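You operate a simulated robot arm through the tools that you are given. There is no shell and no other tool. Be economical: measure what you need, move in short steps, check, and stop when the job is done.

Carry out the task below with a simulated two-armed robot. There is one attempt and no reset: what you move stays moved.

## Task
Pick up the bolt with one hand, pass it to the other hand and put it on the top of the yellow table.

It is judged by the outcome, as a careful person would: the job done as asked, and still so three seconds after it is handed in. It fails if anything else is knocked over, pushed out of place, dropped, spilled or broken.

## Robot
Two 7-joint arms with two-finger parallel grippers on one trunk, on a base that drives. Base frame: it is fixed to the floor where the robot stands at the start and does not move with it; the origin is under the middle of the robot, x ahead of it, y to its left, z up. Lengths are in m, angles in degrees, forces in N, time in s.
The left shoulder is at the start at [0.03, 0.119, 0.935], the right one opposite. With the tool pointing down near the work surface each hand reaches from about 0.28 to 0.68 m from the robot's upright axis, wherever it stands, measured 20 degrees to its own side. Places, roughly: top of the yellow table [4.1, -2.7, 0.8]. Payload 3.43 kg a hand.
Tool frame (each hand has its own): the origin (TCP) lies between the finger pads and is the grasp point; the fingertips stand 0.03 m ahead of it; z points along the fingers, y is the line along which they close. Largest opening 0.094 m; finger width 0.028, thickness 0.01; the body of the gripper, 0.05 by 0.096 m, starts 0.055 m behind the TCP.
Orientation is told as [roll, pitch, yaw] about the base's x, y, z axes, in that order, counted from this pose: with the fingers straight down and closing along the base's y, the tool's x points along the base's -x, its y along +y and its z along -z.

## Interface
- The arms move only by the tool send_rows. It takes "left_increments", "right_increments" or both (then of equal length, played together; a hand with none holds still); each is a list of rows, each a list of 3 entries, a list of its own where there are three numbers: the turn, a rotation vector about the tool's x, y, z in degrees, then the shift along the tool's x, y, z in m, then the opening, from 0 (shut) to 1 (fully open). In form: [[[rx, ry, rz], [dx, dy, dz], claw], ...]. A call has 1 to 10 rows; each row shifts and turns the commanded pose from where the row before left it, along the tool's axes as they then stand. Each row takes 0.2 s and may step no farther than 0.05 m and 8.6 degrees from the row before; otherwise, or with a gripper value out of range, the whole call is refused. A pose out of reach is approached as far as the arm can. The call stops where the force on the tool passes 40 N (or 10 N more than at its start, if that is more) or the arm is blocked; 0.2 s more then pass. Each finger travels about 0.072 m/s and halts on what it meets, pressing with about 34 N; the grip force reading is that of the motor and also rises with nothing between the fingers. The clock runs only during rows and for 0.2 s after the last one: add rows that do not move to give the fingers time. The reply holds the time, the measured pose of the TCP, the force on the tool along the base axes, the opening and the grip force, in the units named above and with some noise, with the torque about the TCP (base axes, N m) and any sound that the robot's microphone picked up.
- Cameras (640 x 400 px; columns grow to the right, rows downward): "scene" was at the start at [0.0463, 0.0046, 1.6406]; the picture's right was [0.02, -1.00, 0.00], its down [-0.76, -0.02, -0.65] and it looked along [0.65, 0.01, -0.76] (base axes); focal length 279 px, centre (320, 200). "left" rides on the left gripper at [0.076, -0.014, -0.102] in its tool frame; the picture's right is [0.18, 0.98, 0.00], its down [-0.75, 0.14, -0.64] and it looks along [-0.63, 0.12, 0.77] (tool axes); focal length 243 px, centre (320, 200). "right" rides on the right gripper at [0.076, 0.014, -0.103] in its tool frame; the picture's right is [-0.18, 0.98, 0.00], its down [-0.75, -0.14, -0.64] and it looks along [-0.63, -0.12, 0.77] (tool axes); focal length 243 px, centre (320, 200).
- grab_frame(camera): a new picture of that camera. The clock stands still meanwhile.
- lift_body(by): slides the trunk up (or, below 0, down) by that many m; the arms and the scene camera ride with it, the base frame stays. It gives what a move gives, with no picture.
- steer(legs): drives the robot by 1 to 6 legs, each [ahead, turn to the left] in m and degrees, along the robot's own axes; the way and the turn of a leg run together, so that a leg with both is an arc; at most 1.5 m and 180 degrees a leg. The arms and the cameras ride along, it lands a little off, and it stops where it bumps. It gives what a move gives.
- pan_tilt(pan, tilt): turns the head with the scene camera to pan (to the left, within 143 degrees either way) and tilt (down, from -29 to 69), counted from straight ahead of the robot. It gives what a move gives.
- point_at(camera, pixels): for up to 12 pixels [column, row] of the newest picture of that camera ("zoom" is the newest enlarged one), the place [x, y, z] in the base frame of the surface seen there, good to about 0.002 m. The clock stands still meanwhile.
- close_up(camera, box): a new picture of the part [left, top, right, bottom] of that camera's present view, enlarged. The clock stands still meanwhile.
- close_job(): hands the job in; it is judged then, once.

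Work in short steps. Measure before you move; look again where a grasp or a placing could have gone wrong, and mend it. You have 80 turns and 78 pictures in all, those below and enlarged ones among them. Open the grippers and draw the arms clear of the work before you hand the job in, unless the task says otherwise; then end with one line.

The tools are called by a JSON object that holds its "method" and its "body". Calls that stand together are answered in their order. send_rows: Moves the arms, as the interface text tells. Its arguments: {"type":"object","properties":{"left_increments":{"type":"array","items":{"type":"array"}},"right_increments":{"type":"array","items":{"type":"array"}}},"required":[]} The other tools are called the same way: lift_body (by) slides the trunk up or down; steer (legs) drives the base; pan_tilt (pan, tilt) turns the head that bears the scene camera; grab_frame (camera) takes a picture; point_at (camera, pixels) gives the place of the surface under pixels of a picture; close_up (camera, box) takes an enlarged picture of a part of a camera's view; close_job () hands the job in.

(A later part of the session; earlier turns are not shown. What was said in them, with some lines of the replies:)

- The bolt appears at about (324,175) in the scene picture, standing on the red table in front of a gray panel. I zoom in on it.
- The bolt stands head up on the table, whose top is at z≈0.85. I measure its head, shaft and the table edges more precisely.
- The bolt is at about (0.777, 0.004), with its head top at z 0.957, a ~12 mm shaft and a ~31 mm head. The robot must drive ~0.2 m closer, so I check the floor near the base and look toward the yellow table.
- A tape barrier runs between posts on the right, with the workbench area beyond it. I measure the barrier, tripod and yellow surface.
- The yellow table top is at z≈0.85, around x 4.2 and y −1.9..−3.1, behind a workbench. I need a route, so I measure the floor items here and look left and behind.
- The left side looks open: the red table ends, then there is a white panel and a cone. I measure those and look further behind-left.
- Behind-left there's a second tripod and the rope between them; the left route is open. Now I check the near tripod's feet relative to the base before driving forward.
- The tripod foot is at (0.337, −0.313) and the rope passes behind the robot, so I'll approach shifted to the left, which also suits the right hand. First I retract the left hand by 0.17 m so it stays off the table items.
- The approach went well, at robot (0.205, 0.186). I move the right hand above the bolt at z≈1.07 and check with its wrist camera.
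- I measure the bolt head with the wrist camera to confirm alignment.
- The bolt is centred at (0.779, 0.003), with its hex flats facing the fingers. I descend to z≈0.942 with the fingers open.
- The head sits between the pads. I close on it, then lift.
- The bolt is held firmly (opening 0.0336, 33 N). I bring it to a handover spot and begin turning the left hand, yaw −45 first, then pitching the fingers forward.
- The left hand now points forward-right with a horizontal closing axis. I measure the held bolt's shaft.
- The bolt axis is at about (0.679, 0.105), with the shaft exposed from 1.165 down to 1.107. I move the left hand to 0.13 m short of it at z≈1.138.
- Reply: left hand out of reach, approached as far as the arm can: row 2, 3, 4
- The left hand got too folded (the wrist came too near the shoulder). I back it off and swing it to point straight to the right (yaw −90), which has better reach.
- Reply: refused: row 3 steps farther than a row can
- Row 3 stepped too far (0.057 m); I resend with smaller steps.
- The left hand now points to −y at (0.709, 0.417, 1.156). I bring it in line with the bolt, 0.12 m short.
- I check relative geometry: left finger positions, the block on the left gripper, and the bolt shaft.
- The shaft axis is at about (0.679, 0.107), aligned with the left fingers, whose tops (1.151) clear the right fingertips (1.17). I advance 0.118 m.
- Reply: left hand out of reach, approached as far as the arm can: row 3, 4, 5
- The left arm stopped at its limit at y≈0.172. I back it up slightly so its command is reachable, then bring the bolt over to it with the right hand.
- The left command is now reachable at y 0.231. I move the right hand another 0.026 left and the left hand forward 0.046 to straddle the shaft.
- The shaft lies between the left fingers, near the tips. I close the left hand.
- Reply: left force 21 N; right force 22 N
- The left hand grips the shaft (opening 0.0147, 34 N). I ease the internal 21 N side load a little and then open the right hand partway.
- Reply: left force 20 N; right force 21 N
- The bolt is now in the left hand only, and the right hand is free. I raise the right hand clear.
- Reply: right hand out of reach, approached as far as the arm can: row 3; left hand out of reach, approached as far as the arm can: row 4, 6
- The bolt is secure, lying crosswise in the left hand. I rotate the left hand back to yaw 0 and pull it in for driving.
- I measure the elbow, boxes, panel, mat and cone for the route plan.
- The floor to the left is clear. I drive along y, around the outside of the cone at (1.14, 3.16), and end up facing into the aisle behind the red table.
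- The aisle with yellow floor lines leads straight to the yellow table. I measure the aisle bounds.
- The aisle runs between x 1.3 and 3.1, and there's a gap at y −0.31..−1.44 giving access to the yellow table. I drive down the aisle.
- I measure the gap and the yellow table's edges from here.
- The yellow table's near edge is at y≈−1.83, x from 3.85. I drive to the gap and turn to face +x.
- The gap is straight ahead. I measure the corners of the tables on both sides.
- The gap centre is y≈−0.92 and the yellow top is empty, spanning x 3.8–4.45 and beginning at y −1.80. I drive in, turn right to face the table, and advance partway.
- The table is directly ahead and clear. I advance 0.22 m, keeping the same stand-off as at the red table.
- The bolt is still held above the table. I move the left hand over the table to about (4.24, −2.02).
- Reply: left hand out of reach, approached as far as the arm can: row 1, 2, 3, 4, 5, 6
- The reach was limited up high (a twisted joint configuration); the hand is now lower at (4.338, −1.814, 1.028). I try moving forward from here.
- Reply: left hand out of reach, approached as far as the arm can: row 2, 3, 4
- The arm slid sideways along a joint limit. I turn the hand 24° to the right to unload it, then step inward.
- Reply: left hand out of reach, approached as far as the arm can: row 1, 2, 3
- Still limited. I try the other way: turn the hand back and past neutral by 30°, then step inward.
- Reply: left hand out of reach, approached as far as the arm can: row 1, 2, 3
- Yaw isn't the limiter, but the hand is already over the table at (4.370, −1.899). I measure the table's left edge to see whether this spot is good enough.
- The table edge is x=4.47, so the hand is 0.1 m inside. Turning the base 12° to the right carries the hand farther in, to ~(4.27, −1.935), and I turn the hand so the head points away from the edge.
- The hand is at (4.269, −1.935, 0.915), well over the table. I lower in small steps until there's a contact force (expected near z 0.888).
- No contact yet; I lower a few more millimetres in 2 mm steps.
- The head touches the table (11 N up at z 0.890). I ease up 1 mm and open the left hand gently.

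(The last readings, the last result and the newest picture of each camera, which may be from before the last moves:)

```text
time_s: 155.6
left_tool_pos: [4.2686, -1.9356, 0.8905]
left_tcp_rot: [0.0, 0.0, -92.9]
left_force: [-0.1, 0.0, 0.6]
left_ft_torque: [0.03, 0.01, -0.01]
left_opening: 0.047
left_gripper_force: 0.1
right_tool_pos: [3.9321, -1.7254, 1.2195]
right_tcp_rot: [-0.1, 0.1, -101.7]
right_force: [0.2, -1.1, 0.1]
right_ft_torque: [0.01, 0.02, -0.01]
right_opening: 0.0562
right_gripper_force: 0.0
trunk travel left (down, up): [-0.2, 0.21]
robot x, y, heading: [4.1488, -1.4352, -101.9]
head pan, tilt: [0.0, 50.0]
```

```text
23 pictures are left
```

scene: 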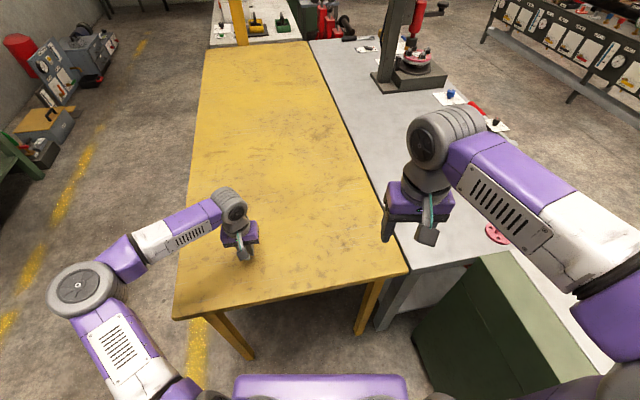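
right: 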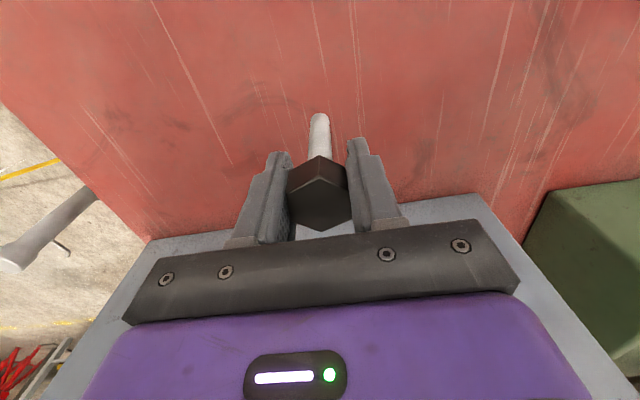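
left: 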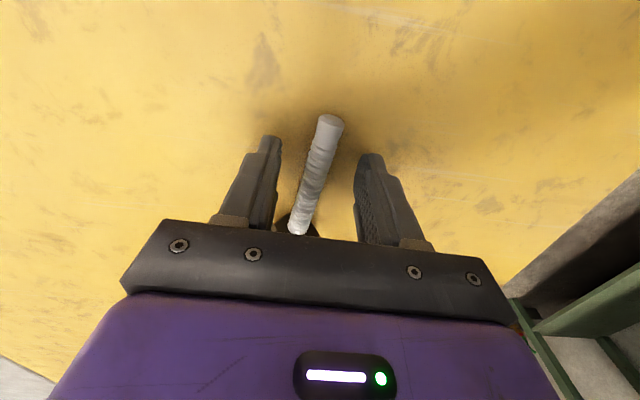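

The bolt is free between the open fingers, lying on the table. I raise the hand straight up, then look.

{"method": "send_rows", "body": {"left_increments": [[[0, 0, 0], [0, 0, 0], 0.75], [[0, 0, 0], [0, 0, -0.03], 0.75], [[0, 0, 0], [0, 0, -0.04], 0.75], [[0, 0, 0], [0, 0, -0.04], 1], [[0, 0, 0], [0.03, 0, -0.03], 1], [[0, 0, 0], [0.04, 0, -0.02], 1], [[0, 0, 0], [0.04, 0, -0.02], 1], [[0, 0, 0], [0.03, 0, 0], 1], [[0, 0, 0], [0, 0, 0], 1]], "right_increments": [[[0, 0, 0], [0, 0, 0], 1], [[0, 0, 0], [0, 0, 0], 1], [[0, 0, 0], [0, 0, 0], 1], [[0, 0, 0], [0, 0, 0], 1], [[0, 0, 0], [0, 0, 0], 1], [[0, 0, 0], [0, 0, 0], 1], [[0, 0, 0], [0, 0, 0], 1], [[0, 0, 0], [0, 0, 0], 1], [[0, 0, 0], [0, 0, 0], 1]]}}

{"method": "grab_frame", "body": {"camera": "scene"}}

{"method": "grab_frame", "body": {"camera": "left"}}

```text
time_s: 157.6
left_tool_pos: [4.2766, -1.7957, 1.0696]
left_tcp_rot: [0.0, -0.1, -93.0]
left_force: [0.3, 0.0, 0.1]
left_ft_torque: [0.02, 0.01, -0.02]
left_opening: 0.0941
left_gripper_force: 0.1
right_tool_pos: [3.9305, -1.7258, 1.2204]
right_tcp_rot: [0.0, 0.1, -101.8]
right_force: [0.4, 0.5, -0.4]
right_ft_torque: [0.01, 0.02, -0.02]
right_opening: 0.0941
right_gripper_force: 0.0
trunk travel left (down, up): [-0.2, 0.21]
robot x, y, heading: [4.1458, -1.4336, -101.8]
head pan, tilt: [0.0, 50.0]
```

```text
22 pictures are left
```

scene: 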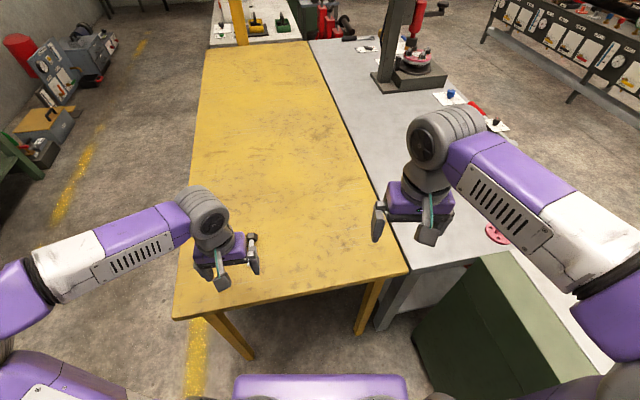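

```text
21 pictures are left
```

left: 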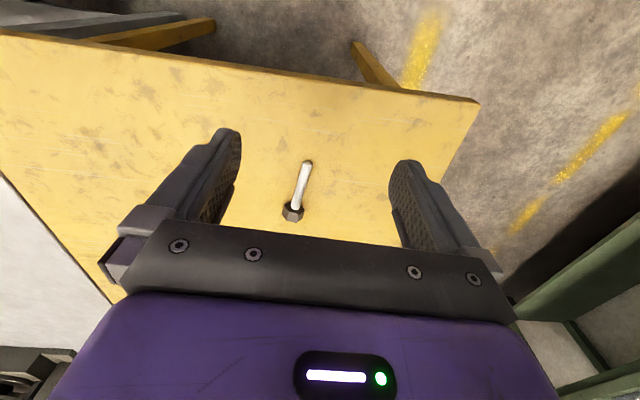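

The bolt lies flat on the yellow table, clear of the fingers. I back the base off by 0.25 m to draw the arms clear and take a last look.

{"method": "steer", "body": {"legs": [[-0.25, 0]]}}

{"method": "grab_frame", "body": {"camera": "scene"}}

```text
time_s: 159.4
left_tool_pos: [4.3272, -1.5536, 1.0698]
left_tcp_rot: [0.0, 0.0, -92.8]
left_force: [0.2, 0.5, 0.1]
left_ft_torque: [0.0, -0.02, -0.01]
left_opening: 0.094
left_gripper_force: 0.2
right_tool_pos: [3.9839, -1.4822, 1.2205]
right_tcp_rot: [0.0, -0.1, -101.7]
right_force: [0.4, -0.3, 0.4]
right_ft_torque: [-0.01, -0.01, 0.0]
right_opening: 0.0938
right_gripper_force: 0.0
trunk travel left (down, up): [-0.2, 0.21]
robot x, y, heading: [4.2025, -1.192, -101.7]
head pan, tilt: [0.0, 50.0]
```

```text
20 pictures are left
```

scene: 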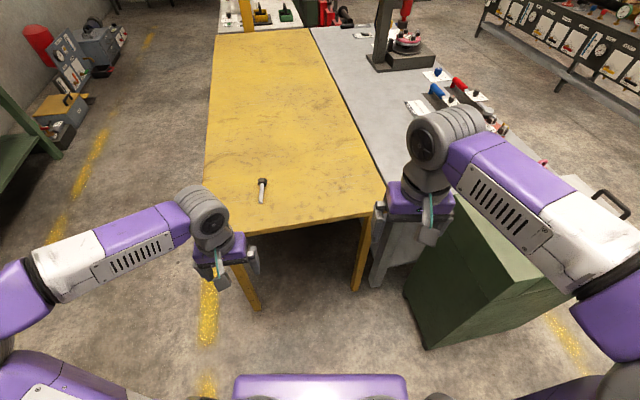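

The bolt rests on the yellow table at pixel (262,190), both hands are open and clear, and nothing else has been disturbed. I hand the job in.

{"method": "close_job", "body": {}}

```text
The job is handed in.
```

I picked up the bolt with the right hand, passed it to the left hand, and laid it on its side on top of the yellow table. Both hands are open and clear of the table, and I saw nothing else disturbed in the pictures.
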